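You operate a simulated robot arm through the tools that you are given. There is no shell and no other tool. Be economical: measure what you need, move in short steps, check, and stop when the job is done.

Carry out the task below with a simulated two-armed robot. There is one attempt and no reset: what you move stays moved.

TASK
Dip the drum: wet up to the black mark, shut the vent; under it, open the vent.
Fine: dipstick back in its neck, funnel lid shut, board over the drum.

It is judged by the outcome, as a careful person would: the job done as asked, and still so three seconds after it is handed in. It fails if anything else is knocked over, pushed out of place, dropped, spilled or broken. Lids that push on must go on centred and level and be pressed home; caps that screw on are set level and turned clockwise until they are tight.

THE ROBOT
Two 6-joint arms with three-finger grippers on one trunk, on a base that drives. Base frame: it is fixed to the floor where the robot stands at the start and does not move with it; the origin is under the middle of the robot, x ahead of it, y to its left, z up. Readings come in m, degrees, newtons and seconds.
The left shoulder is at the start at [0.021, 0.171, 1.483], the right one opposite. With the tool pointing down near the work surface each hand reaches from about 0.22 to 0.5 m from the robot's upright axis, wherever it stands, measured 20 degrees to its own side. Places, roughly: dipstick neck [0.5, 0, 0.8]; drum board [0.8, 0.2, 0.9]; drum funnel lid [0.5, 0.2, 0.9]; drum vent knob [0.5, 0.4, 0.8]. Payload 2.2 kg a hand.
Tool frame (each hand has its own): the origin (TCP) lies between the finger pads and is the grasp point; the fingertips stand 0.025 m ahead of it; z points along the fingers, y is the line along which they close. Largest opening 0.104 m; the body of the gripper starts 0.074 m behind the TCP.
Orientation is that of the tool frame in the base frame, as a unit quaternion [x, y, z, w]. With the fingers straight down and closing along the base's y, the tool's x points along the base's -x, its y along +y and its z along -z.

THE INTERFACE
- The arms move only by the tool drive_tool. It takes "left_targets", "right_targets" or both (then of equal length, played together; a hand with none holds still); each is a list of rows, each a list of 6 numbers: the shift along the tool's x, y, z in m, then the turn, a rotation vector about the tool's x, y, z in degrees. In form: [[dx, dy, dz, ax, ay, az], ...]. A call has 1 to 8 rows; each row shifts and turns the commanded pose from where the row before left it, along the tool's axes as they then stand. "left_hand" and "right_hand" are, for a hand that has rows, the finger opening in m, from 0 to 0.104, set as the call begins (left out, the last holds). Each row takes 0.2 s and may step no farther than 0.05 m and 8.6 degrees from the row before; otherwise, or with a gripper value out of range, the whole call is refused. A pose out of reach is approached as far as the arm can. The call stops where the force on the tool passes 50 N (or 10 N more than at its start, if that is more) or the arm is blocked; 0.2 s more then pass. Each finger halts on what it meets, pressing with about 20 N; the grip force reading is that of the motor and also rises with nothing between the fingers. The clock runs only during rows and for 0.2 s after the last one: add rows that do not move to give the fingers time. The reply holds the time, the measured pose of the TCP, the force on the tool along the base axes, the opening and the grip force, in the units named above and with some noise, with the torque about the TCP (base axes, N m) and any sound that the robot's microphone picked up.
- Cameras (640 x 400 px; columns grow to the right, rows downward): "scene" is now at [0.1477, 0.0315, 1.3682]; the picture's right is [0.38, -0.92, 0.00], its down [-0.61, -0.25, -0.75] and it looks along [0.69, 0.29, -0.66] (base axes); focal length 214 px, centre (320, 200). "left" rides on the left gripper at [0.082, -0.003, -0.104] in its tool frame; the picture's right is [0.04, 1.00, 0.00], its down [-0.75, 0.03, -0.66] and it looks along [-0.66, 0.03, 0.75] (tool axes); focal length 256 px, centre (320, 200). "right" rides on the right gripper at [0.082, 0.003, -0.104] in its tool frame; the picture's right is [-0.04, 1.00, 0.00], its down [-0.75, -0.03, -0.66] and it looks along [-0.66, -0.03, 0.75] (tool axes); focal length 256 px, centre (320, 200). There is no depth. A picture from a camera that has moved, and an enlarged one, comes with that camera's place and axes in the base frame and with its lens.
- get_image(camera): a new picture of that camera. No time passes.
- slide_trunk(by): slides the trunk up (or, below 0, down) by that many m; the arms and the scene camera ride with it, the base frame stays. It gives what a move gives, with no picture.
- roll_base(legs): drives the robot by 1 to 6 legs, each [ahead, left, turn to the left] in m, m and degrees, along the robot's own axes; the way and the turn of a leg run together, so that a leg with both is an arc; at most 1.5 m and 180 degrees a leg. The arms and the cameras ride along, it lands a little off, and it stops where it bumps. It gives what a move gives.
- head_to(pan, tilt): turns the head with the scene camera to pan (to the left, within 60 degrees either way) and tilt (down, from -29 to 69), counted from straight ahead of the robot. It gives what a move gives.
- enlarge(camera, box): a new picture of the part [left, top, right, bottom] of that camera's present view, enlarged. No time passes.
- hand_in(): hands the job in; it is judged then, once.

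Work in short steps. Places have to be worked out from the pictures, the camera data and where the tool is seen: move nearer, look again, correct. Check each grasp and each placing, and mend what went wrong. You have 120 turns and 92 pictures in all, those below and enlarged ones among them. Open the grippers and draw the arms clear of the work before you hand the job in, unless the task says otherwise; then end with one line.

The tools are called after "Call:" as a command line: name --argument value ..., lists and objects as JSON in quotes. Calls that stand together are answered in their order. drive_tool: Moves the arms, as the interface text tells. Its arguments: {"type":"object","properties":{"left_targets":{"type":"array"},"left_hand":{"type":"number"},"right_targets":{"type":"array"},"right_hand":{"type":"number"}},"required":[]} The other tools are called the same way: slide_trunk (by) slides the trunk up or down; roll_base (legs) drives the base; head_to (pan, tilt) turns the head that bears the scene camera; get_image (camera) takes a picture; enlarge (camera, box) takes an enlarged picture of a part of a camera's view; hand_in () hands the job in.

At the start:

```text
time: 0.0
left_ee_pos: [0.3753, 0.4269, 1.2355]
left_orientation: [-0.001, 1.0, 0.0, 0.0]
left_ft_force: [0.3, -0.4, 0.1]
left_moment: [-0.01, 0.03, 0.06]
left_grip_width: 0.1043
left_gripper_force: 0.0
right_ee_pos: [0.6272, -0.0311, 1.1139]
right_orientation: [0.0, 1.0, 0.0, 0.0]
right_ft_force: [-0.7, -0.2, -0.8]
right_moment: [0.0, 0.01, 0.01]
right_grip_width: 0.1038
right_gripper_force: 0.0
trunk travel left (down, up): [-0.675, 0.067]
robot x, y, heading: [-0.0027, -0.0009, 0.0]
head pan, tilt: [22.6, 41.5]
```

scene: 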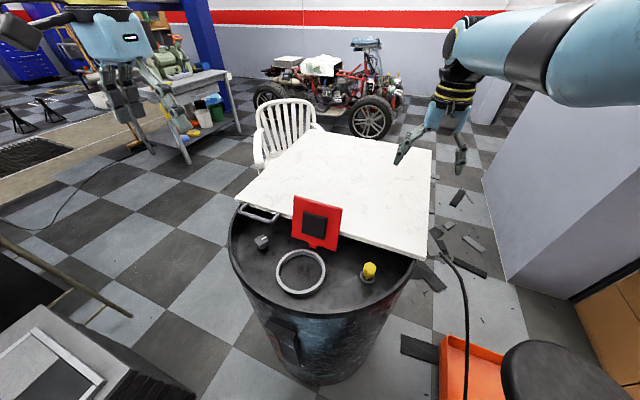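
right: 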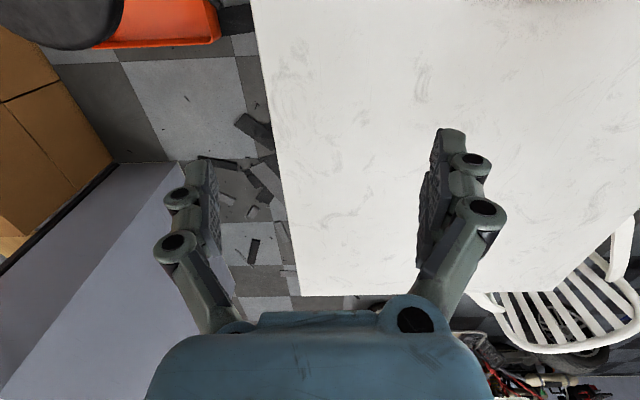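
left: 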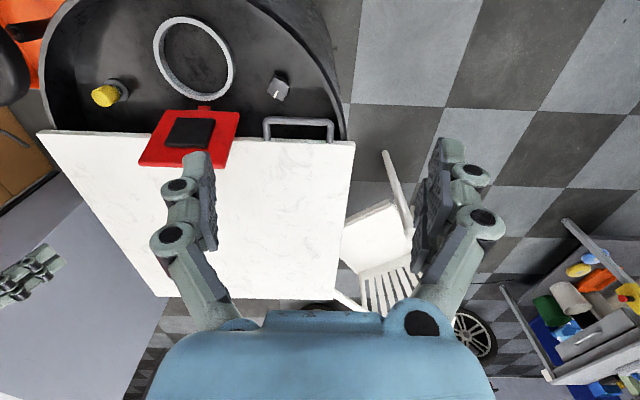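

I take closer views of the drum top to see the dipstick, vent, funnel lid and board.

Call:
enlarge --camera "scene" --box '[220, 120, 440, 310]'

Call:
enlarge --camera "left" --box '[30, 0, 370, 210]'

```text
2.11 times, centred on (330, 215) of scene
camera zoom: at [0.1477, 0.0315, 1.3682], right [0.38, -0.92, 0.0], down [-0.61, -0.25, -0.75], along [0.69, 0.29, -0.66], focal length 452 px, centre (299, 168)
```

zoom: 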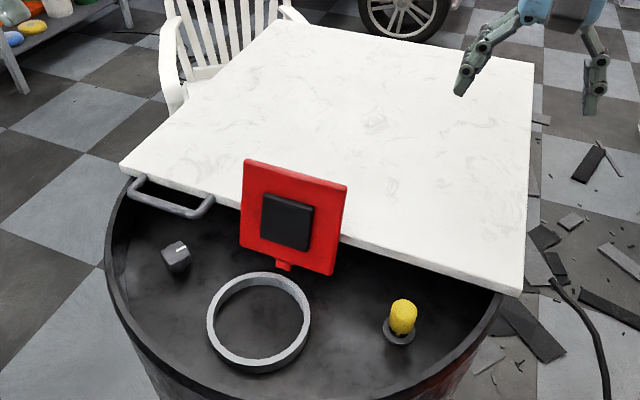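

```text
1.88 times, centred on (200, 105) of left
camera zoom: at [0.2934, 0.4231, 1.3395], right [-0.04, 1.0, 0.0], down [0.75, 0.03, 0.66], along [0.66, 0.03, -0.75], focal length 482 px, centre (546, 379)
```

zoom: 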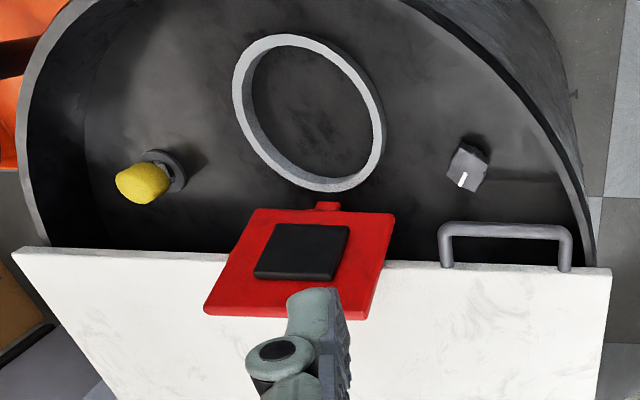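

By triangulation: cap ≈ (0.482, 0.028, 0.847), knob ≈ (0.455, 0.354, 0.84), funnel ring ≈ (0.415, 0.203, 0.825), the lid stands open leaning back, board front edge x≈0.54, top z≈0.887. I bring the right hand above the dipstick cap.

Call:
drive_tool --right_targets '[[0.036, 0.0146, 0, 0, 0, 0], [0.036, 0.0146, 0, 0, 0, 0], [0.036, 0.0146, 0, 0, 0, 0], [0.036, 0.0146, 0, 0, 0, 0], [0, 0, 0.04, 0, 0, 0], [0, 0, 0.04, 0, 0, 0], [0, 0, 0.04, 0, 0, 0], [0, 0, 0.03, 0, 0, 0]]' --right_hand 0.08

Call:
get_image --camera "right"

Call:
get_image --camera "scene"

```text
time: 1.8
left_ee_pos: [0.377, 0.428, 1.2352]
left_orientation: [-0.001, 1.0, 0.0, 0.0]
left_ft_force: [-0.5, 0.1, 0.2]
left_moment: [-0.02, 0.01, 0.01]
left_grip_width: 0.1039
left_gripper_force: 0.1
right_ee_pos: [0.5511, -0.0572, 0.943]
right_orientation: [0.008, 1.0, -0.01, -0.002]
right_ft_force: [-1.1, 0.8, 0.1]
right_moment: [0.0, -0.02, 0.03]
right_grip_width: 0.08
right_gripper_force: 0.0
right hand out of reach, approached as far as the arm can: row 2, 3, 4
trunk travel left (down, up): [-0.675, 0.067]
robot x, y, heading: [-0.0004, -0.0004, 0.2]
head pan, tilt: [22.6, 41.5]
```

```text
86 pictures are left
camera right: at [0.4691, -0.0514, 1.0471], right [0.06, 1.0, -0.02], down [0.76, -0.03, 0.65], along [0.65, -0.05, -0.76], focal length 256 px, centre (320, 200)
```

right: 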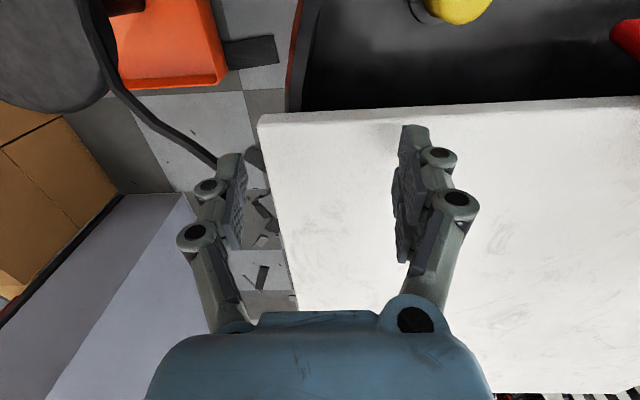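

```text
85 pictures are left
camera scene: at [0.1482, 0.0322, 1.3681], right [0.38, -0.92, 0.0], down [-0.61, -0.26, -0.75], along [0.69, 0.29, -0.66], focal length 214 px, centre (320, 200)
```

scene: 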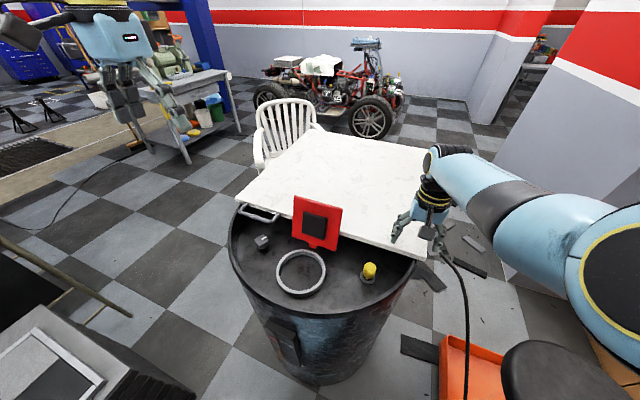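

The cap is out of reach from here for the right hand. I raise the hand and look down to see the free room between base and drum before shifting left.

Call:
drive_tool --right_targets '[[0, 0, -0.05, 0, 0, 0], [0, 0, -0.05, 0, 0, 0], [0, 0, -0.04, 0, 0, 0]]'

Call:
head_to --pan 0 --tilt 69

Call:
get_image --camera "scene"

```text
time: 2.8
left_ee_pos: [0.3758, 0.4265, 1.2366]
left_orientation: [0.0, 1.0, 0.0, 0.0]
left_ft_force: [-0.2, -0.6, 0.1]
left_moment: [0.01, -0.02, 0.01]
left_grip_width: 0.1041
left_gripper_force: 0.0
right_ee_pos: [0.5662, -0.1158, 1.0767]
right_orientation: [0.038, 0.998, -0.047, 0.005]
right_ft_force: [-0.1, 0.2, -0.5]
right_moment: [-0.02, -0.02, 0.02]
right_grip_width: 0.0797
right_gripper_force: 0.0
trunk travel left (down, up): [-0.675, 0.067]
robot x, y, heading: [0.002, 0.0025, 0.0]
head pan, tilt: [22.6, 41.5]
stopped in row 3 (right hand): the arm was blocked; the commanded pose is now the measured one
```

```text
time: 3.7
left_ee_pos: [0.3762, 0.4267, 1.2363]
left_orientation: [-0.001, 1.0, 0.0, 0.0]
left_ft_force: [-0.6, -0.6, 0.2]
left_moment: [0.0, 0.03, -0.03]
left_grip_width: 0.1038
left_gripper_force: 0.0
right_ee_pos: [0.5663, -0.1158, 1.0755]
right_orientation: [0.039, 0.998, -0.046, 0.004]
right_ft_force: [0.6, -0.8, 0.8]
right_moment: [-0.02, -0.02, 0.05]
right_grip_width: 0.08
right_gripper_force: 0.1
trunk travel left (down, up): [-0.675, 0.067]
robot x, y, heading: [-0.0001, 0.0016, -0.0]
head pan, tilt: [0.0, 68.8]
```

```text
84 pictures are left
camera scene: at [0.1261, -0.0007, 1.3344], right [0.0, -1.0, 0.0], down [-0.93, 0.0, -0.36], along [0.36, 0.0, -0.93], focal length 214 px, centre (320, 200)
```

scene: 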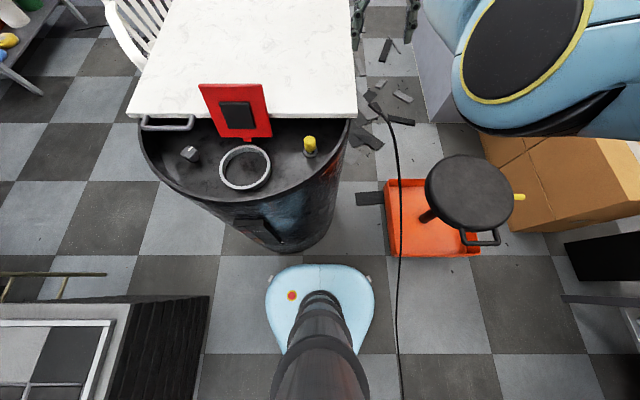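

The base front is about 0.07–0.09 m from the drum, so I shift left 0.15 m and only 0.02 m ahead, putting dipstick and knob symmetric in reach of the two hands.

Call:
roll_base --legs '[[0.0, 0.15, 0], [0.02, 0, 0]]'

Call:
get_image --camera "scene"

Call:
get_image --camera "right"

```text
time: 5.5
left_ee_pos: [0.3922, 0.5741, 1.2363]
left_orientation: [-0.001, 1.0, 0.001, 0.001]
left_ft_force: [-0.6, -0.4, 0.4]
left_moment: [0.02, -0.02, 0.02]
left_grip_width: 0.1042
left_gripper_force: 0.1
right_ee_pos: [0.5831, 0.0334, 1.0754]
right_orientation: [0.038, 0.998, -0.047, 0.005]
right_ft_force: [-0.3, -1.1, -0.3]
right_moment: [-0.01, -0.01, 0.01]
right_grip_width: 0.08
right_gripper_force: 0.1
trunk travel left (down, up): [-0.675, 0.067]
robot x, y, heading: [0.0204, 0.1566, 0.2]
head pan, tilt: [0.0, 68.8]
```

```text
83 pictures are left
camera scene: at [0.1427, 0.1476, 1.3346], right [0.0, -1.0, 0.0], down [-0.93, 0.0, -0.36], along [0.36, 0.0, -0.93], focal length 214 px, centre (320, 200)
```

scene: 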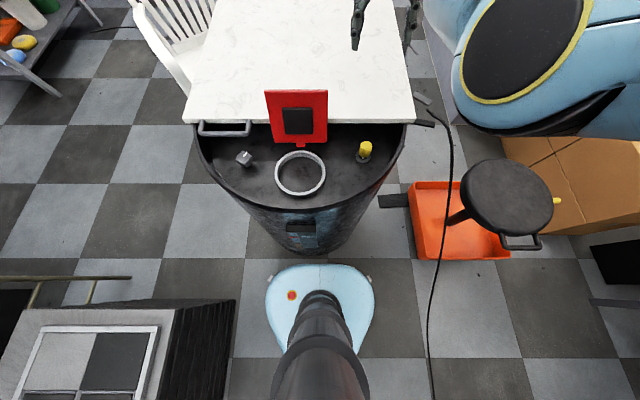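

```text
82 pictures are left
camera right: at [0.5005, 0.0517, 1.1788], right [0.12, 0.99, -0.09], down [0.75, -0.03, 0.67], along [0.66, -0.15, -0.74], focal length 256 px, centre (320, 200)
```

right: 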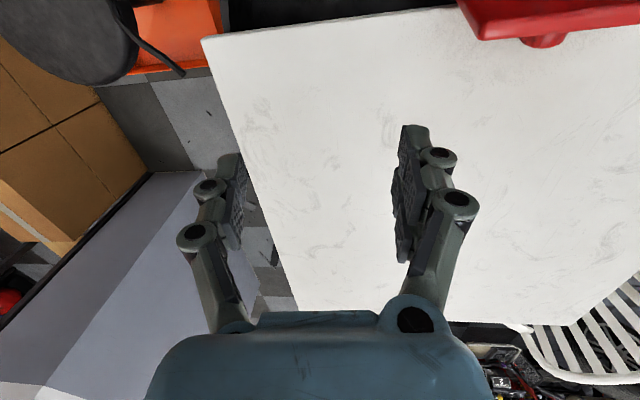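

I straighten the right hand and bring it over the cap.

Call:
drive_tool --right_targets '[[0, 0, 0, -5.4, 0.6, -4.3], [0.034, -0.002, 0, 0, 0, 0], [0.034, -0.002, 0, 0, 0, 0], [0.033, -0.002, 0, 0, 0, 0], [0, 0, 0.05, 0, 0, 0], [0, 0, 0.05, 0, 0, 0], [0, 0, 0.04, 0, 0, 0]]'

Call:
get_image --camera "right"

```text
time: 6.6
left_ee_pos: [0.3946, 0.5771, 1.2348]
left_orientation: [-0.001, 1.0, 0.0, 0.0]
left_ft_force: [0.9, 0.6, -0.7]
left_moment: [-0.05, 0.03, 0.01]
left_grip_width: 0.1039
left_gripper_force: 0.2
right_ee_pos: [0.5037, -0.0529, 1.0668]
right_orientation: [0.025, 0.997, -0.066, 0.02]
right_ft_force: [0.8, 0.6, -0.1]
right_moment: [-0.02, 0.02, 0.02]
right_grip_width: 0.08
right_gripper_force: 0.0
trunk travel left (down, up): [-0.675, 0.067]
robot x, y, heading: [0.0207, 0.1487, 0.1]
head pan, tilt: [0.0, 68.8]
stopped in row 5 (right hand): the arm was blocked; the commanded pose is now the measured one
```

```text
81 pictures are left
camera right: at [0.4174, -0.0313, 1.1656], right [0.09, 0.99, -0.13], down [0.73, 0.02, 0.69], along [0.68, -0.16, -0.71], focal length 256 px, centre (320, 200)
```

right: 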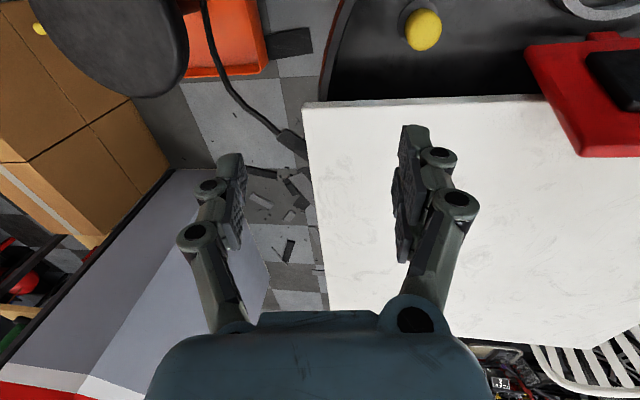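

The arm is hindered at the inside of its range. Turning the base 10° left puts the cap more to the right hand's own side.

Call:
roll_base --legs '[[0, 0, 10]]'

```text
time: 7.7
left_ee_pos: [0.3127, 0.6361, 1.2358]
left_orientation: [-0.09, 0.996, 0.0, 0.0]
left_ft_force: [0.4, 0.6, -0.8]
left_moment: [0.01, 0.02, -0.03]
left_grip_width: 0.104
left_gripper_force: 0.0
right_ee_pos: [0.5309, 0.0383, 1.0656]
right_orientation: [-0.064, 0.996, -0.064, 0.027]
right_ft_force: [-0.4, -0.3, 0.3]
right_moment: [0.0, 0.01, 0.0]
right_grip_width: 0.0797
right_gripper_force: 0.1
trunk travel left (down, up): [-0.675, 0.067]
robot x, y, heading: [0.0221, 0.1482, 10.0]
head pan, tilt: [0.0, 68.8]
```

Now straighten, shift over the cap, and lower partway.

Call:
drive_tool --right_targets '[[0, 0, 0, -7.5, 2.4, -2.6], [0.025, -0.001, 0, 0, 0, 0], [0.025, -0.001, 0, 0, 0, 0], [0, 0, 0.04, 0, 0, 0], [0, 0, 0.04, 0, 0, 0]]'

Call:
get_image --camera "right"

```text
time: 8.9
left_ee_pos: [0.3111, 0.6369, 1.2363]
left_orientation: [-0.089, 0.996, 0.001, 0.0]
left_ft_force: [0.0, -0.3, 0.3]
left_moment: [0.0, 0.01, 0.01]
left_grip_width: 0.104
left_gripper_force: 0.0
right_ee_pos: [0.4845, 0.0265, 0.9791]
right_orientation: [-0.086, 0.996, 0.001, 0.0]
right_ft_force: [-0.5, -0.4, -0.4]
right_moment: [0.0, -0.04, 0.01]
right_grip_width: 0.08
right_gripper_force: 0.0
right hand out of reach, approached as far as the arm can: row 3
trunk travel left (down, up): [-0.675, 0.067]
robot x, y, heading: [0.015, 0.1497, 10.3]
head pan, tilt: [0.0, 68.8]
```

```text
80 pictures are left
camera right: at [0.4017, 0.0151, 1.0839], right [-0.13, 0.99, 0.0], down [0.75, 0.1, 0.66], along [0.65, 0.09, -0.75], focal length 256 px, centre (320, 200)
```

right: 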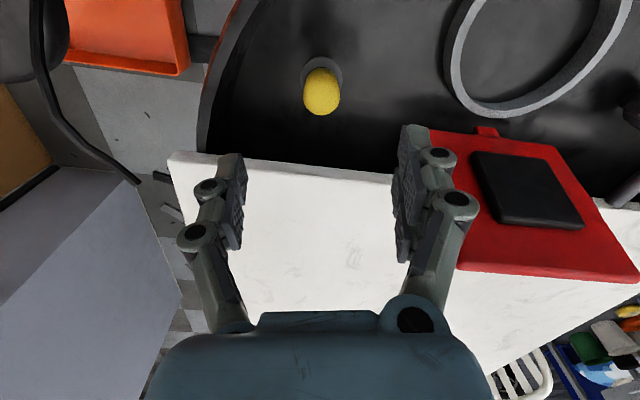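

Cap confirmed at ≈(0.481, 0.028). I lower around it and check.

Call:
drive_tool --right_targets '[[0.002, 0.001, 0.045, 0, 0, 0], [0, 0, 0.045, 0, 0, 0], [0, 0, 0.03, 0, 0, 0]]'

Call:
get_image --camera "right"

```text
time: 9.7
left_ee_pos: [0.3125, 0.6349, 1.2348]
left_orientation: [-0.09, 0.996, 0.0, 0.0]
left_ft_force: [0.4, -0.2, 0.2]
left_moment: [0.0, 0.03, 0.02]
left_grip_width: 0.1039
left_gripper_force: 0.1
right_ee_pos: [0.4836, 0.032, 0.8594]
right_orientation: [-0.087, 0.996, 0.001, 0.0]
right_ft_force: [0.0, 0.4, -0.1]
right_moment: [0.01, 0.04, 0.03]
right_grip_width: 0.08
right_gripper_force: 0.1
trunk travel left (down, up): [-0.675, 0.067]
robot x, y, heading: [0.017, 0.1548, 10.1]
head pan, tilt: [0.0, 68.8]
```

```text
79 pictures are left
camera right: at [0.4017, 0.0199, 0.9642], right [-0.13, 0.99, 0.0], down [0.75, 0.1, 0.66], along [0.65, 0.09, -0.75], focal length 256 px, centre (320, 200)
```

right: 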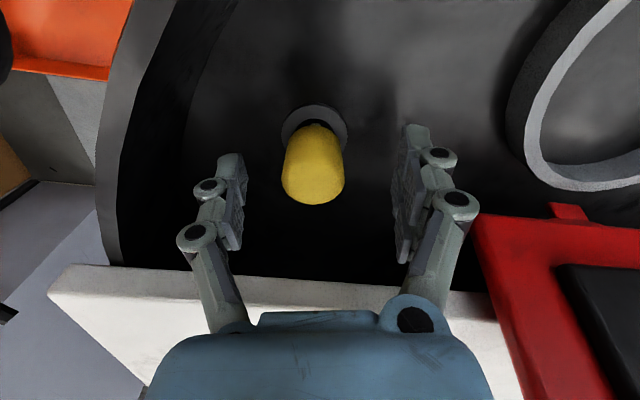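

The cap lies between the fingers with its top at about TCP height. I lower 0.016 m and close.

Call:
drive_tool --right_targets '[[0.001, -0.002, 0.016, 0, 0, 0], [0, 0, 0, 0, 0, 0]]'

Call:
drive_tool --right_targets '[[0, 0, 0, 0, 0, 0], [0, 0, 0, 0, 0, 0], [0, 0, 0, 0, 0, 0], [0, 0, 0, 0, 0, 0]]' --right_hand 0

Call:
get_image --camera "right"

```text
time: 10.3
left_ee_pos: [0.3134, 0.6358, 1.2362]
left_orientation: [-0.09, 0.996, 0.0, 0.0]
left_ft_force: [-0.4, -0.1, 0.4]
left_moment: [0.0, 0.02, -0.04]
left_grip_width: 0.1042
left_gripper_force: 0.0
right_ee_pos: [0.4821, 0.0292, 0.8456]
right_orientation: [-0.088, 0.996, 0.0, 0.001]
right_ft_force: [-0.2, -0.5, 0.4]
right_moment: [0.03, -0.02, 0.0]
right_grip_width: 0.0799
right_gripper_force: 0.1
trunk travel left (down, up): [-0.675, 0.067]
robot x, y, heading: [0.018, 0.1475, 10.2]
head pan, tilt: [0.0, 68.8]
```

```text
time: 11.3
left_ee_pos: [0.3128, 0.6357, 1.2361]
left_orientation: [-0.089, 0.996, 0.0, -0.001]
left_ft_force: [-0.2, -0.1, 1.1]
left_moment: [0.02, 0.03, 0.0]
left_grip_width: 0.1041
left_gripper_force: 0.0
right_ee_pos: [0.4821, 0.0286, 0.845]
right_orientation: [-0.087, 0.996, 0.0, 0.0]
right_ft_force: [-0.3, 0.2, 0.6]
right_moment: [-0.01, 0.01, -0.03]
right_grip_width: 0.0298
right_gripper_force: 19.9
trunk travel left (down, up): [-0.675, 0.067]
robot x, y, heading: [0.0183, 0.1474, 10.0]
head pan, tilt: [0.0, 68.8]
```

```text
78 pictures are left
camera right: at [0.4004, 0.0173, 0.9494], right [-0.13, 0.99, 0.0], down [0.75, 0.1, 0.66], along [0.65, 0.09, -0.75], focal length 256 px, centre (320, 200)
```

right: 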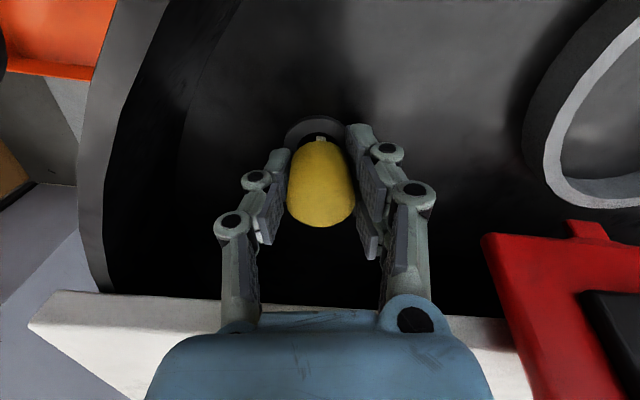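

Gripped at 0.030 m. I pull straight up gently.

Call:
drive_tool --right_targets '[[0, 0, -0.03, 0, 0, 0], [0, 0, -0.04, 0, 0, 0], [0, 0, -0.04, 0, 0, 0]]'

Call:
get_image --camera "right"

Call:
get_image --camera "scene"

```text
time: 12.1
left_ee_pos: [0.3121, 0.6362, 1.2349]
left_orientation: [-0.089, 0.996, 0.001, 0.001]
left_ft_force: [0.6, 0.0, 0.5]
left_moment: [-0.02, 0.03, 0.02]
left_grip_width: 0.1041
left_gripper_force: 0.2
right_ee_pos: [0.4834, 0.0277, 0.952]
right_orientation: [-0.087, 0.996, 0.0, -0.001]
right_ft_force: [-0.3, -0.6, -1.1]
right_moment: [-0.02, 0.01, -0.05]
right_grip_width: 0.0295
right_gripper_force: 19.5
trunk travel left (down, up): [-0.675, 0.067]
robot x, y, heading: [0.0195, 0.1492, 10.2]
head pan, tilt: [0.0, 68.8]
```

```text
77 pictures are left
camera right: at [0.4016, 0.0174, 1.0568], right [-0.13, 0.99, 0.0], down [0.75, 0.1, 0.66], along [0.65, 0.09, -0.75], focal length 256 px, centre (320, 200)
```

right: 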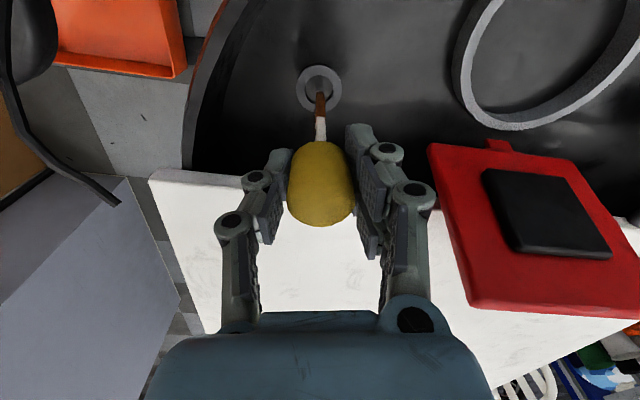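

```text
76 pictures are left
camera scene: at [0.1428, 0.1714, 1.3344], right [0.18, -0.98, 0.0], down [-0.92, -0.17, -0.36], along [0.36, 0.06, -0.93], focal length 214 px, centre (320, 200)
```

scene: 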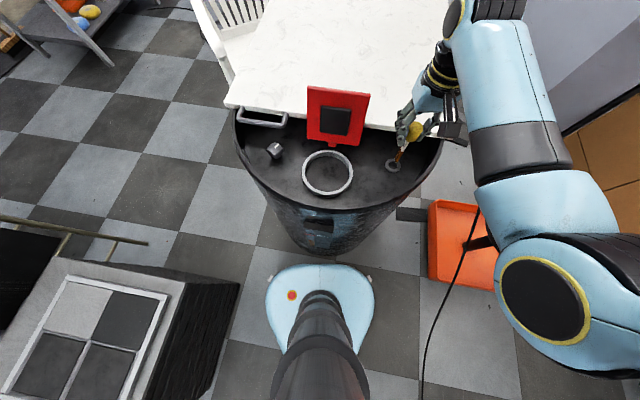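

The stick comes out; I look at it enlarged and continue up a bit.

Call:
drive_tool --right_targets '[[0, 0, -0.03, 0, 0, 0], [0, 0, -0.03, 0, 0, 0]]'

Call:
enlarge --camera "right" --box '[270, 30, 370, 170]'

Call:
enlarge --camera "scene" --box '[360, 80, 480, 180]'

```text
time: 12.7
left_ee_pos: [0.3113, 0.6378, 1.2361]
left_orientation: [-0.09, 0.996, 0.0, 0.0]
left_ft_force: [-0.2, 0.7, -0.3]
left_moment: [-0.05, 0.02, 0.02]
left_grip_width: 0.104
left_gripper_force: 0.0
right_ee_pos: [0.4834, 0.029, 1.0128]
right_orientation: [-0.087, 0.996, 0.0, -0.001]
right_ft_force: [0.2, -0.3, -0.8]
right_moment: [-0.03, 0.02, -0.03]
right_grip_width: 0.0295
right_gripper_force: 20.3
trunk travel left (down, up): [-0.675, 0.067]
robot x, y, heading: [0.0167, 0.1492, 10.4]
head pan, tilt: [0.0, 68.8]
```

```text
2.86 times, centred on (320, 100) of right
camera zoom: at [0.4021, 0.0171, 1.1178], right [-0.13, 0.99, 0.0], down [0.75, 0.1, 0.66], along [0.65, 0.09, -0.75], focal length 731 px, centre (320, 486)
```

zoom: 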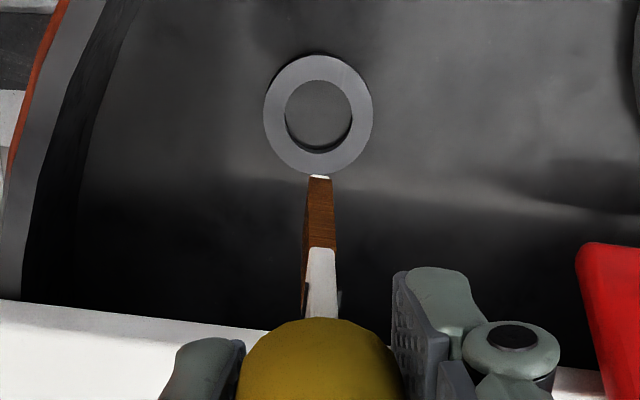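

```text
4.00 times, centred on (420, 130) of scene
camera zoom: at [0.143, 0.1713, 1.3344], right [0.18, -0.98, 0.0], down [-0.92, -0.17, -0.36], along [0.36, 0.06, -0.93], focal length 858 px, centre (-80, 480)
```

zoom: 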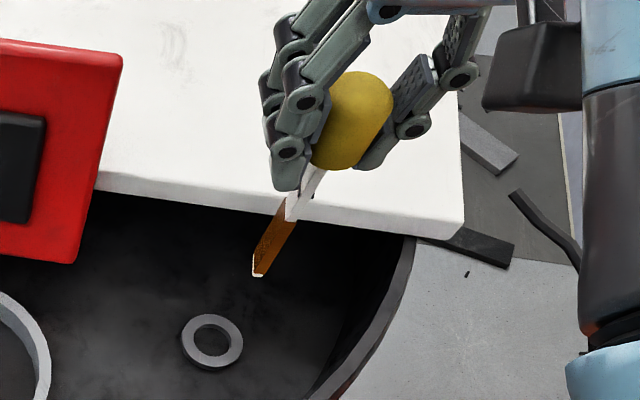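

The stick is a short flat blade, brown (wet) low and white above. I enlarge more to find the black mark.

Call:
enlarge --camera "right" --box '[300, 85, 340, 145]'

Call:
enlarge --camera "scene" --box '[416, 115, 446, 155]'

```text
6.67 times, centred on (320, 115) of right
camera zoom: at [0.4021, 0.0171, 1.1178], right [-0.13, 0.99, 0.0], down [0.75, 0.1, 0.66], along [0.65, 0.09, -0.75], focal length 1707 px, centre (320, 767)
```

zoom: 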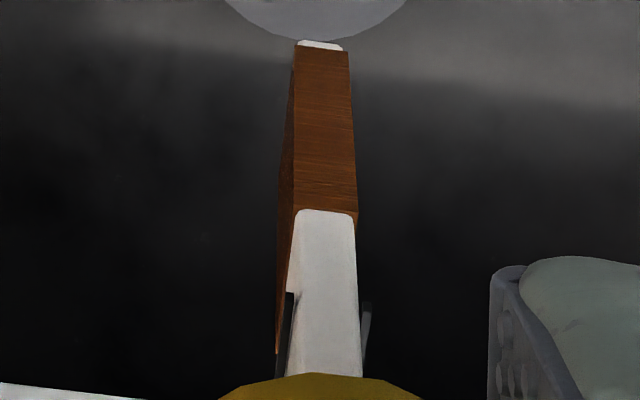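

```text
10.00 times, centred on (431, 135) of scene
camera zoom: at [0.143, 0.1713, 1.3344], right [0.18, -0.98, 0.0], down [-0.92, -0.17, -0.36], along [0.36, 0.06, -0.93], focal length 2145 px, centre (-790, 850)
```

zoom: 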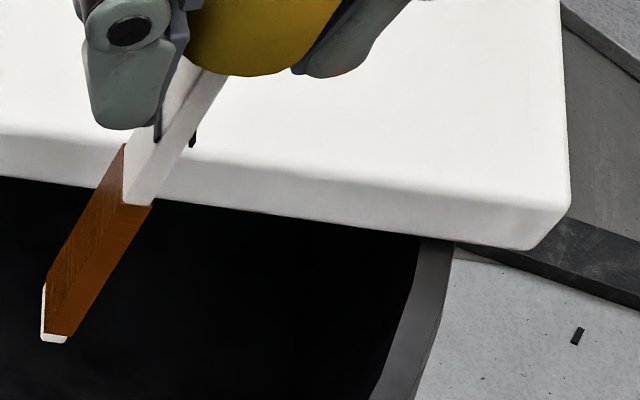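

A black mark seems to be on the far (+x) face. I lift clear and pitch the hand so the tip swings ahead and the far face shows upward to the scene camera.

Call:
drive_tool --right_targets '[[0, 0, -0.04, 0, 0, 0], [0, 0, 0, 0, -8.5, 0], [0, 0, 0, 0, -8.5, 0], [0, 0, 0, 0, -8.5, 0], [0, 0, 0, 0, -8.5, 0], [0, 0, 0, 0, -8.5, 0], [0, 0, 0, 0, -8.5, 0], [0, 0, 0, 0, -8.5, 0]]'

Call:
get_image --camera "scene"

```text
time: 14.5
left_ee_pos: [0.3111, 0.6352, 1.2358]
left_orientation: [-0.09, 0.996, 0.0, 0.0]
left_ft_force: [-0.1, -0.6, 0.5]
left_moment: [-0.01, -0.02, 0.01]
left_grip_width: 0.104
left_gripper_force: 0.0
right_ee_pos: [0.4833, 0.028, 1.0545]
right_orientation: [-0.078, 0.864, 0.042, 0.496]
right_ft_force: [0.4, -0.9, 0.1]
right_moment: [0.01, -0.01, 0.0]
right_grip_width: 0.0296
right_gripper_force: 20.1
trunk travel left (down, up): [-0.675, 0.067]
robot x, y, heading: [0.0142, 0.1534, 10.4]
head pan, tilt: [0.0, 68.8]
```

```text
71 pictures are left
camera scene: at [0.1423, 0.171, 1.3344], right [0.18, -0.98, 0.0], down [-0.92, -0.17, -0.36], along [0.36, 0.06, -0.93], focal length 214 px, centre (320, 200)
```

scene: 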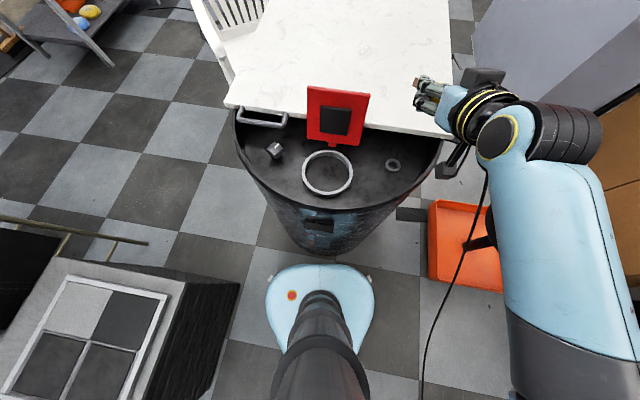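

I pitch a bit further, lift, and enlarge.

Call:
drive_tool --right_targets '[[0, 0, 0, 0, -8.5, 0], [0, 0, 0, 0, -8.5, 0], [0, 0, 0, 0, -8.5, 0]]'

Call:
enlarge --camera "scene" --box '[385, 60, 465, 120]'

```text
time: 15.3
left_ee_pos: [0.3114, 0.6363, 1.2365]
left_orientation: [-0.089, 0.996, 0.0, 0.0]
left_ft_force: [-0.1, 1.0, -0.5]
left_moment: [0.0, 0.01, -0.01]
left_grip_width: 0.1038
left_gripper_force: 0.0
right_ee_pos: [0.4823, 0.0227, 1.0495]
right_orientation: [-0.059, 0.76, 0.049, 0.646]
right_ft_force: [-0.2, 0.6, -0.6]
right_moment: [0.0, 0.0, -0.02]
right_grip_width: 0.0297
right_gripper_force: 19.9
right hand out of reach, approached as far as the arm can: row 3
trunk travel left (down, up): [-0.675, 0.067]
robot x, y, heading: [0.0158, 0.1447, 10.2]
head pan, tilt: [0.0, 68.8]
```

```text
6.67 times, centred on (425, 90) of scene
camera zoom: at [0.1428, 0.1711, 1.3344], right [0.18, -0.98, 0.0], down [-0.92, -0.17, -0.36], along [0.36, 0.06, -0.93], focal length 1430 px, centre (-380, 933)
```

zoom: 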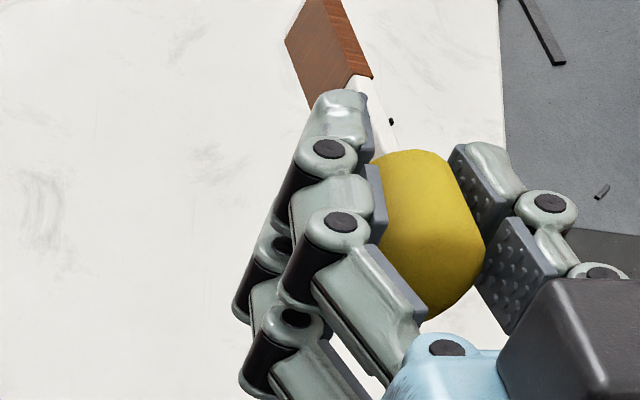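

The far face is still hidden by the finger. I pitch back and will instead yaw the stick about its own axis so that the far face turns to the scene camera.

Call:
drive_tool --right_targets '[[0, 0, 0, 0, 8.5, 0], [0, 0, 0, 0, 8.5, 0], [0, 0, 0, 0, 8.5, 0], [0, 0, 0, 0, 8.5, 0], [0, 0, 0, 0, 8.5, 0], [0, 0, 0, 0, 8.5, 0], [0, 0, 0, 0, 8.5, 0], [0, 0, 0, 0, 8.5, 0]]'

Call:
drive_tool --right_targets '[[0, 0, 0, 0, 8.5, 0], [0, 0, 0, 0, 0, -8.5], [0, 0, 0, 0, 0, -8.5], [0, 0, 0, 0, 0, -8.5], [0, 0, 0, 0, 0, -8.5], [0, 0, 0, 0, 0, -8.5], [0, 0, 0, 0, 0, -8.5], [0, 0, 0, 0, 0, -8.5]]'

Call:
drive_tool --right_targets '[[0, 0, 0, 0, 0, -8.5], [0, 0, 0, 0, 0, -8.5], [0, 0, 0, 0, 0, -8.5], [0, 0, 0, 0, 0, -8.5], [0, 0, 0, 0, 0, -8.5], [0, 0, 0, 0, 0, -8.5]]'

Call:
get_image --camera "scene"

```text
time: 17.1
left_ee_pos: [0.313, 0.6372, 1.2351]
left_orientation: [-0.089, 0.996, 0.0, 0.0]
left_ft_force: [0.3, 0.8, 0.6]
left_moment: [-0.01, 0.03, 0.02]
left_grip_width: 0.1041
left_gripper_force: 0.0
right_ee_pos: [0.4824, 0.0279, 1.0522]
right_orientation: [-0.086, 0.985, 0.013, 0.146]
right_ft_force: [0.0, 0.1, -0.1]
right_moment: [0.0, 0.01, 0.0]
right_grip_width: 0.0297
right_gripper_force: 19.9
trunk travel left (down, up): [-0.675, 0.067]
robot x, y, heading: [0.02, 0.1492, 10.3]
head pan, tilt: [0.0, 68.8]
```

```text
time: 18.9
left_ee_pos: [0.3124, 0.636, 1.2352]
left_orientation: [-0.089, 0.996, 0.0, 0.0]
left_ft_force: [0.6, 0.6, -1.0]
left_moment: [-0.01, -0.01, 0.03]
left_grip_width: 0.1044
left_gripper_force: 0.0
right_ee_pos: [0.4825, 0.026, 1.0522]
right_orientation: [-0.569, 0.819, -0.03, 0.067]
right_ft_force: [0.4, -0.7, 0.5]
right_moment: [-0.03, 0.01, 0.01]
right_grip_width: 0.0295
right_gripper_force: 20.0
trunk travel left (down, up): [-0.675, 0.067]
robot x, y, heading: [0.0195, 0.1484, 10.2]
head pan, tilt: [0.0, 68.8]
```

```text
time: 20.3
left_ee_pos: [0.3111, 0.6369, 1.2348]
left_orientation: [-0.09, 0.996, 0.0, 0.0]
left_ft_force: [0.5, 0.9, -0.1]
left_moment: [0.02, -0.01, 0.02]
left_grip_width: 0.104
left_gripper_force: 0.1
right_ee_pos: [0.4833, 0.027, 1.052]
right_orientation: [0.866, -0.494, 0.057, -0.047]
right_ft_force: [0.1, 0.4, -0.7]
right_moment: [0.0, 0.04, -0.01]
right_grip_width: 0.0296
right_gripper_force: 20.2
trunk travel left (down, up): [-0.675, 0.067]
robot x, y, heading: [0.0203, 0.1479, 10.1]
head pan, tilt: [0.0, 68.8]
```

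```text
69 pictures are left
camera scene: at [0.1428, 0.1712, 1.3344], right [0.18, -0.98, 0.0], down [-0.92, -0.17, -0.36], along [0.36, 0.06, -0.93], focal length 214 px, centre (320, 200)
```

scene: 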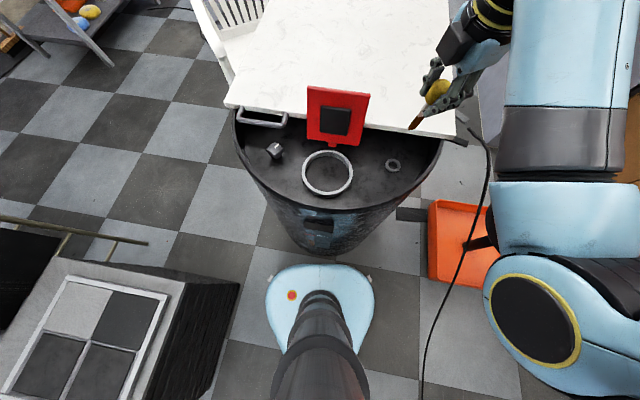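

The far face now points to the scene camera; I enlarge.

Call:
enlarge --camera "scene" --box '[400, 75, 464, 135]'

Call:
enlarge --camera "right" --box '[270, 60, 370, 170]'

```text
6.67 times, centred on (432, 105) of scene
camera zoom: at [0.1428, 0.1712, 1.3344], right [0.18, -0.98, 0.0], down [-0.92, -0.17, -0.36], along [0.36, 0.06, -0.93], focal length 1430 px, centre (-427, 833)
```

zoom: 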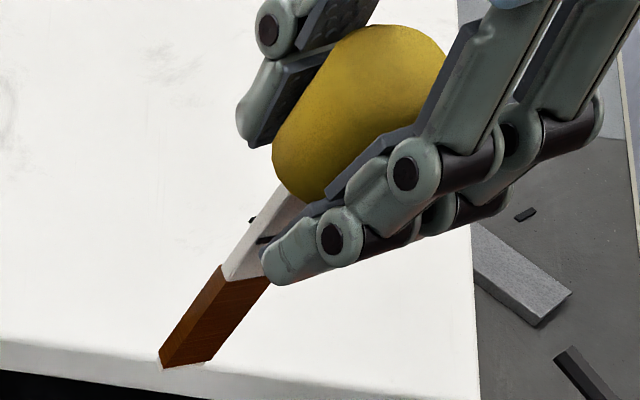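

```text
3.64 times, centred on (320, 115) of right
camera zoom: at [0.5057, -0.0482, 1.1592], right [-0.87, -0.47, -0.14], down [-0.45, 0.65, 0.61], along [-0.2, 0.6, -0.78], focal length 931 px, centre (320, 509)
```

zoom: 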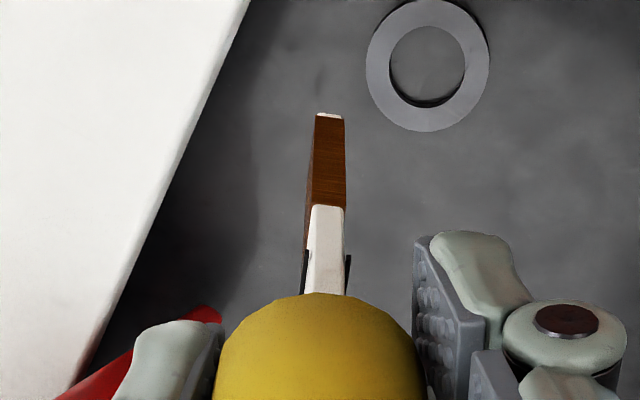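

Wet (brown) seems to end below the black mark with a white gap. I verify with one tighter view.

Call:
enlarge --camera "scene" --box '[414, 92, 434, 124]'

```text
12.50 times, centred on (424, 108) of scene
camera zoom: at [0.1428, 0.1712, 1.3344], right [0.18, -0.98, 0.0], down [-0.92, -0.17, -0.36], along [0.36, 0.06, -0.93], focal length 2681 px, centre (-980, 1350)
```

zoom: 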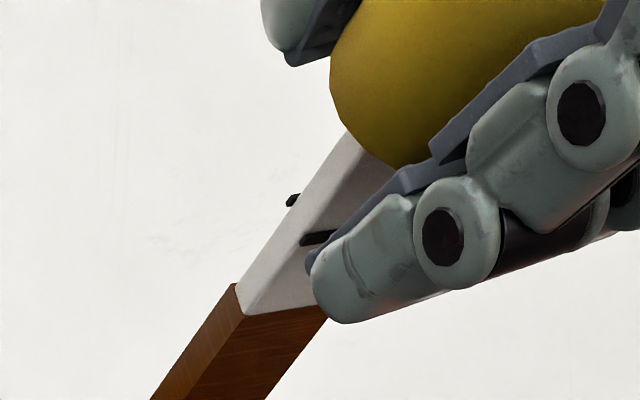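

Clear: the wet ends under the black mark, so the vent must be opened. I turn the stick back first.

Call:
drive_tool --right_targets '[[0, 0, 0, 0, 0, 8.5], [0, 0, 0, 0, 0, 8.5], [0, 0, 0, 0, 0, 8.5], [0, 0, 0, 0, 0, 8.5], [0, 0, 0, 0, 0, 8.5], [0, 0, 0, 0, 0, 8.5], [0, 0, 0, 0, 0, 8.5]]'

Call:
drive_tool --right_targets '[[0, 0, 0, 0, 0, 8.5], [0, 0, 0, 0, 0, 8.5], [0, 0, 0, 0, 0, 8.5], [0, 0, 0, 0, 0, 8.5], [0, 0, 0, 0, 0, 8.5], [0, 0, 0, 0, 0, 8.5], [0, 0, 0, 0, 8.5, 0], [0, 0, 0, 0, 0, 0]]'

Call:
get_image --camera "right"

```text
time: 21.9
left_ee_pos: [0.3113, 0.6356, 1.2355]
left_orientation: [-0.09, 0.996, 0.0, 0.001]
left_ft_force: [0.1, -0.3, 0.5]
left_moment: [0.03, 0.04, 0.0]
left_grip_width: 0.1042
left_gripper_force: 0.1
right_ee_pos: [0.4822, 0.0271, 1.052]
right_orientation: [-0.505, 0.86, -0.026, 0.07]
right_ft_force: [-0.4, -0.4, 0.4]
right_moment: [-0.06, 0.03, 0.0]
right_grip_width: 0.0298
right_gripper_force: 20.2
trunk travel left (down, up): [-0.675, 0.067]
robot x, y, heading: [0.0148, 0.1499, 10.4]
head pan, tilt: [0.0, 68.8]
```

```text
time: 23.7
left_ee_pos: [0.3123, 0.6367, 1.2358]
left_orientation: [-0.09, 0.996, 0.0, 0.0]
left_ft_force: [-0.1, 0.5, -1.2]
left_moment: [0.03, -0.02, -0.01]
left_grip_width: 0.104
left_gripper_force: 0.1
right_ee_pos: [0.4816, 0.0273, 1.0518]
right_orientation: [-0.086, 0.996, 0.0, 0.0]
right_ft_force: [-0.1, 0.1, 0.6]
right_moment: [0.0, -0.01, 0.0]
right_grip_width: 0.0299
right_gripper_force: 20.3
trunk travel left (down, up): [-0.675, 0.067]
robot x, y, heading: [0.0175, 0.1503, 10.3]
head pan, tilt: [0.0, 68.8]
```

```text
65 pictures are left
camera right: at [0.3988, 0.0161, 1.1561], right [-0.13, 0.99, 0.0], down [0.75, 0.1, 0.66], along [0.65, 0.09, -0.75], focal length 256 px, centre (320, 200)
```

right: 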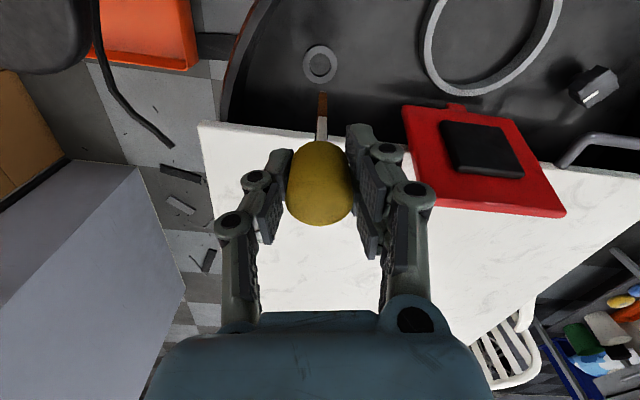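

Upright and over the neck. I lower it back in steps.

Call:
drive_tool --right_targets '[[0, 0.001, 0.03, 0, 0, 0], [0, 0, 0.03, 0, 0, 0], [0, 0, 0.03, 0, 0, 0], [0, 0, 0.03, 0, 0, 0]]'

Call:
get_image --camera "right"

```text
time: 24.7
left_ee_pos: [0.3118, 0.636, 1.2355]
left_orientation: [-0.091, 0.996, -0.001, 0.001]
left_ft_force: [-0.4, 0.5, 0.6]
left_moment: [0.0, 0.02, 0.01]
left_grip_width: 0.1038
left_gripper_force: 0.0
right_ee_pos: [0.483, 0.0284, 0.9301]
right_orientation: [-0.087, 0.996, 0.0, 0.0]
right_ft_force: [-0.3, -0.4, -0.9]
right_moment: [0.03, -0.02, -0.03]
right_grip_width: 0.0295
right_gripper_force: 20.0
trunk travel left (down, up): [-0.675, 0.067]
robot x, y, heading: [0.0178, 0.1482, 10.2]
head pan, tilt: [0.0, 68.8]
```

```text
64 pictures are left
camera right: at [0.4007, 0.0175, 1.0356], right [-0.13, 0.99, 0.0], down [0.75, 0.1, 0.66], along [0.65, 0.09, -0.75], focal length 256 px, centre (320, 200)
```

right: 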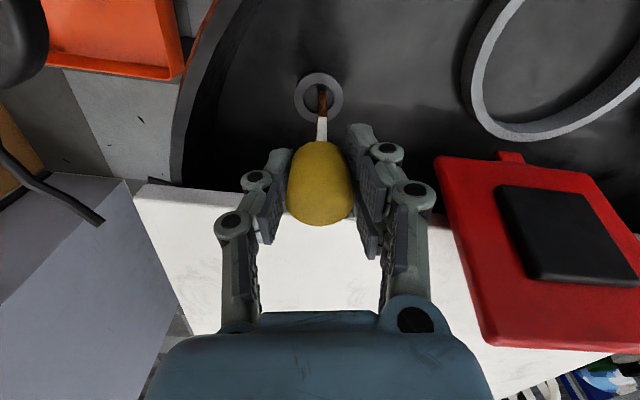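

The blade has entered the neck. Continue to the seat height 0.845.

Call:
drive_tool --right_targets '[[0, 0, 0.03, 0, 0, 0], [0, 0, 0.03, 0, 0, 0], [0, 0, 0.015, 0, 0, 0], [0, 0, 0.01, 0, 0, 0]]'

Call:
get_image --camera "right"

```text
time: 25.7
left_ee_pos: [0.3133, 0.6356, 1.2368]
left_orientation: [-0.089, 0.996, 0.0, 0.001]
left_ft_force: [0.3, 0.0, 0.4]
left_moment: [-0.01, 0.01, 0.0]
left_grip_width: 0.1039
left_gripper_force: 0.1
right_ee_pos: [0.4818, 0.0289, 0.8462]
right_orientation: [-0.087, 0.996, 0.0, 0.0]
right_ft_force: [-0.1, -0.4, 0.2]
right_moment: [0.0, 0.0, 0.0]
right_grip_width: 0.0296
right_gripper_force: 20.0
trunk travel left (down, up): [-0.675, 0.067]
robot x, y, heading: [0.0189, 0.149, 10.2]
head pan, tilt: [0.0, 68.8]
```

```text
63 pictures are left
camera right: at [0.4001, 0.017, 0.951], right [-0.13, 0.99, 0.0], down [0.75, 0.1, 0.66], along [0.65, 0.09, -0.75], focal length 256 px, centre (320, 200)
```

right: 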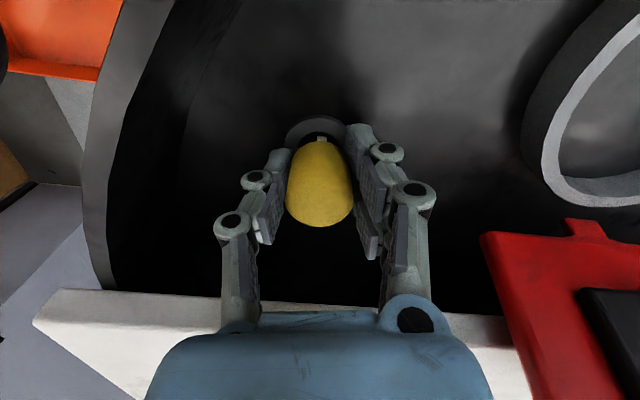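

Same place as before; I press slightly to feel the seat, then release.

Call:
drive_tool --right_targets '[[0, 0, 0.003, 0, 0, 0], [0, 0, 0.002, 0, 0, 0]]'

Call:
drive_tool --right_targets '[[0, 0, 0, 0, 0, 0], [0, 0, 0, 0, 0, 0], [0, 0, 0, 0, 0, 0]]' --right_hand 0.08

Call:
get_image --camera "right"

```text
time: 26.3
left_ee_pos: [0.3115, 0.6368, 1.2359]
left_orientation: [-0.089, 0.996, 0.0, 0.001]
left_ft_force: [0.2, -0.4, -0.7]
left_moment: [-0.04, 0.02, 0.0]
left_grip_width: 0.104
left_gripper_force: 0.1
right_ee_pos: [0.4832, 0.0281, 0.8417]
right_orientation: [-0.087, 0.996, 0.001, 0.001]
right_ft_force: [-1.1, 0.0, 12.5]
right_moment: [0.0, 0.0, -0.01]
right_grip_width: 0.0293
right_gripper_force: 19.7
trunk travel left (down, up): [-0.675, 0.067]
robot x, y, heading: [0.0225, 0.1502, 10.2]
head pan, tilt: [0.0, 68.8]
```

```text
time: 27.1
left_ee_pos: [0.3113, 0.6353, 1.2353]
left_orientation: [-0.09, 0.996, 0.0, -0.001]
left_ft_force: [1.5, 0.4, 0.2]
left_moment: [0.01, 0.01, 0.01]
left_grip_width: 0.1042
left_gripper_force: 0.0
right_ee_pos: [0.4809, 0.0281, 0.8413]
right_orientation: [-0.087, 0.996, 0.0, 0.001]
right_ft_force: [0.2, -0.2, 0.5]
right_moment: [0.02, 0.0, 0.02]
right_grip_width: 0.0802
right_gripper_force: 0.1
trunk travel left (down, up): [-0.675, 0.067]
robot x, y, heading: [0.0226, 0.1493, 10.5]
head pan, tilt: [0.0, 68.8]
```

```text
62 pictures are left
camera right: at [0.4, 0.0169, 0.9463], right [-0.13, 0.99, 0.0], down [0.75, 0.1, 0.66], along [0.65, 0.09, -0.75], focal length 256 px, centre (320, 200)
```

right: 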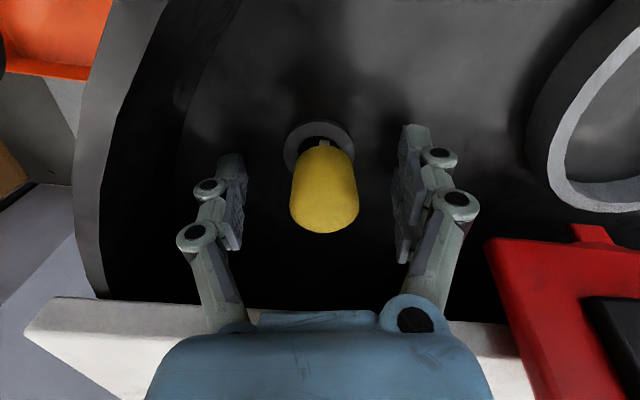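

Dipstick is seated. I raise the right hand and turn the base back 10° so the left hand can reach the vent knob.

Call:
drive_tool --right_targets '[[0, 0, -0.05, 0, 0, 0], [0, 0, -0.05, 0, 0, 0], [0, 0, -0.05, 0, 0, 0], [0, 0, -0.05, 0, 0, 0]]'

Call:
roll_base --legs '[[0, 0, -10]]'

Call:
enlarge --camera "scene" --box '[180, 90, 440, 230]'

Call:
get_image --camera "left"

```text
time: 28.1
left_ee_pos: [0.3124, 0.6372, 1.235]
left_orientation: [-0.09, 0.996, 0.001, 0.001]
left_ft_force: [-0.2, -0.1, -0.2]
left_moment: [0.02, 0.0, 0.02]
left_grip_width: 0.1042
left_gripper_force: 0.1
right_ee_pos: [0.4767, 0.0267, 1.0382]
right_orientation: [-0.087, 0.996, -0.001, 0.0]
right_ft_force: [-1.3, 0.5, 1.1]
right_moment: [-0.02, -0.02, 0.02]
right_grip_width: 0.0801
right_gripper_force: 0.0
trunk travel left (down, up): [-0.675, 0.067]
robot x, y, heading: [0.0203, 0.1503, 10.4]
head pan, tilt: [0.0, 68.8]
```

```text
time: 29.2
left_ee_pos: [0.3927, 0.5769, 1.2359]
left_orientation: [-0.002, 1.0, 0.0, 0.0]
left_ft_force: [-0.6, -0.9, -0.6]
left_moment: [0.01, 0.03, -0.01]
left_grip_width: 0.1038
left_gripper_force: 0.2
right_ee_pos: [0.4496, -0.0508, 1.0375]
right_orientation: [0.0, 1.0, 0.0, 0.0]
right_ft_force: [0.0, -0.4, -0.7]
right_moment: [0.03, 0.0, 0.01]
right_grip_width: 0.08
right_gripper_force: 0.1
trunk travel left (down, up): [-0.675, 0.067]
robot x, y, heading: [0.0187, 0.1484, 0.3]
head pan, tilt: [0.0, 68.8]
```

```text
2.46 times, centred on (310, 160) of scene
camera zoom: at [0.145, 0.1489, 1.3343], right [0.0, -1.0, 0.0], down [-0.93, 0.0, -0.36], along [0.36, 0.0, -0.93], focal length 528 px, centre (345, 298)
```

zoom: 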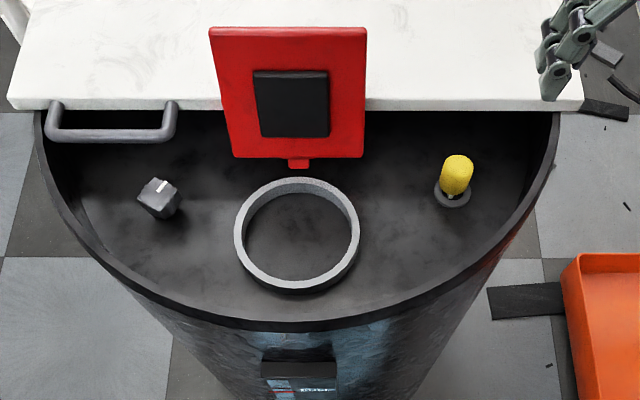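

```text
60 pictures are left
camera left: at [0.3109, 0.5733, 1.3397], right [-0.04, 1.0, 0.0], down [0.75, 0.03, 0.66], along [0.66, 0.03, -0.75], focal length 256 px, centre (320, 200)
```

left: 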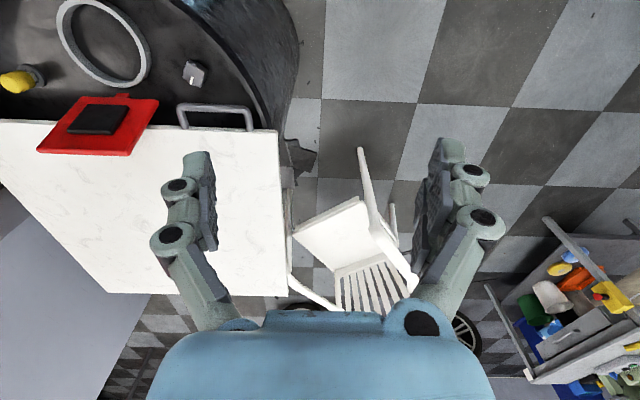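

I enlarge the knob and the plate on the drum's front for any markings.

Call:
enlarge --camera "scene" --box '[210, 140, 280, 195]'

Call:
enlarge --camera "scene" --box '[270, 215, 340, 260]'

```text
7.27 times, centred on (245, 168) of scene
camera zoom: at [0.145, 0.1489, 1.3343], right [0.0, -1.0, 0.0], down [-0.93, 0.0, -0.36], along [0.36, 0.0, -0.93], focal length 1560 px, centre (866, 436)
```

zoom: 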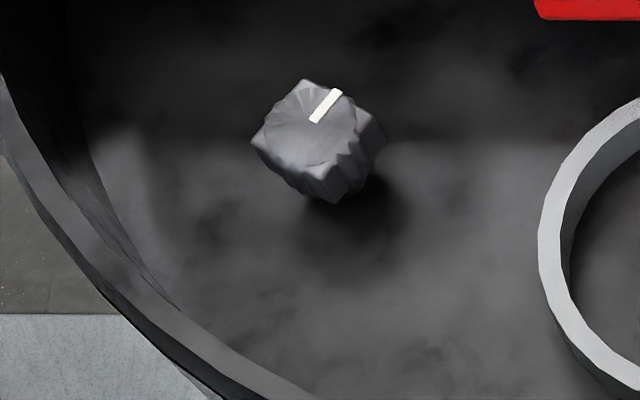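

```text
8.89 times, centred on (305, 238) of scene
camera zoom: at [0.145, 0.1489, 1.3343], right [0.0, -1.0, 0.0], down [-0.93, 0.0, -0.36], along [0.36, 0.0, -0.93], focal length 1906 px, centre (453, -133)
```

zoom: 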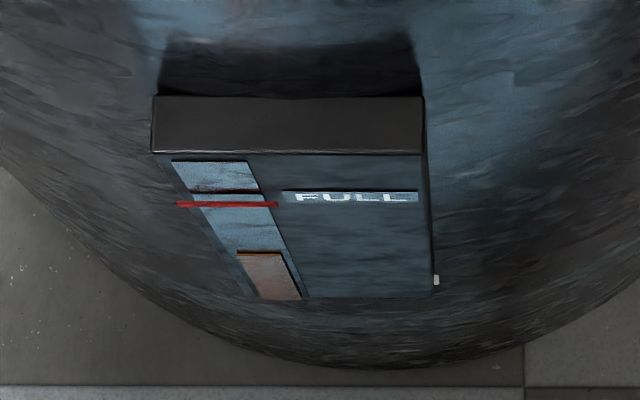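

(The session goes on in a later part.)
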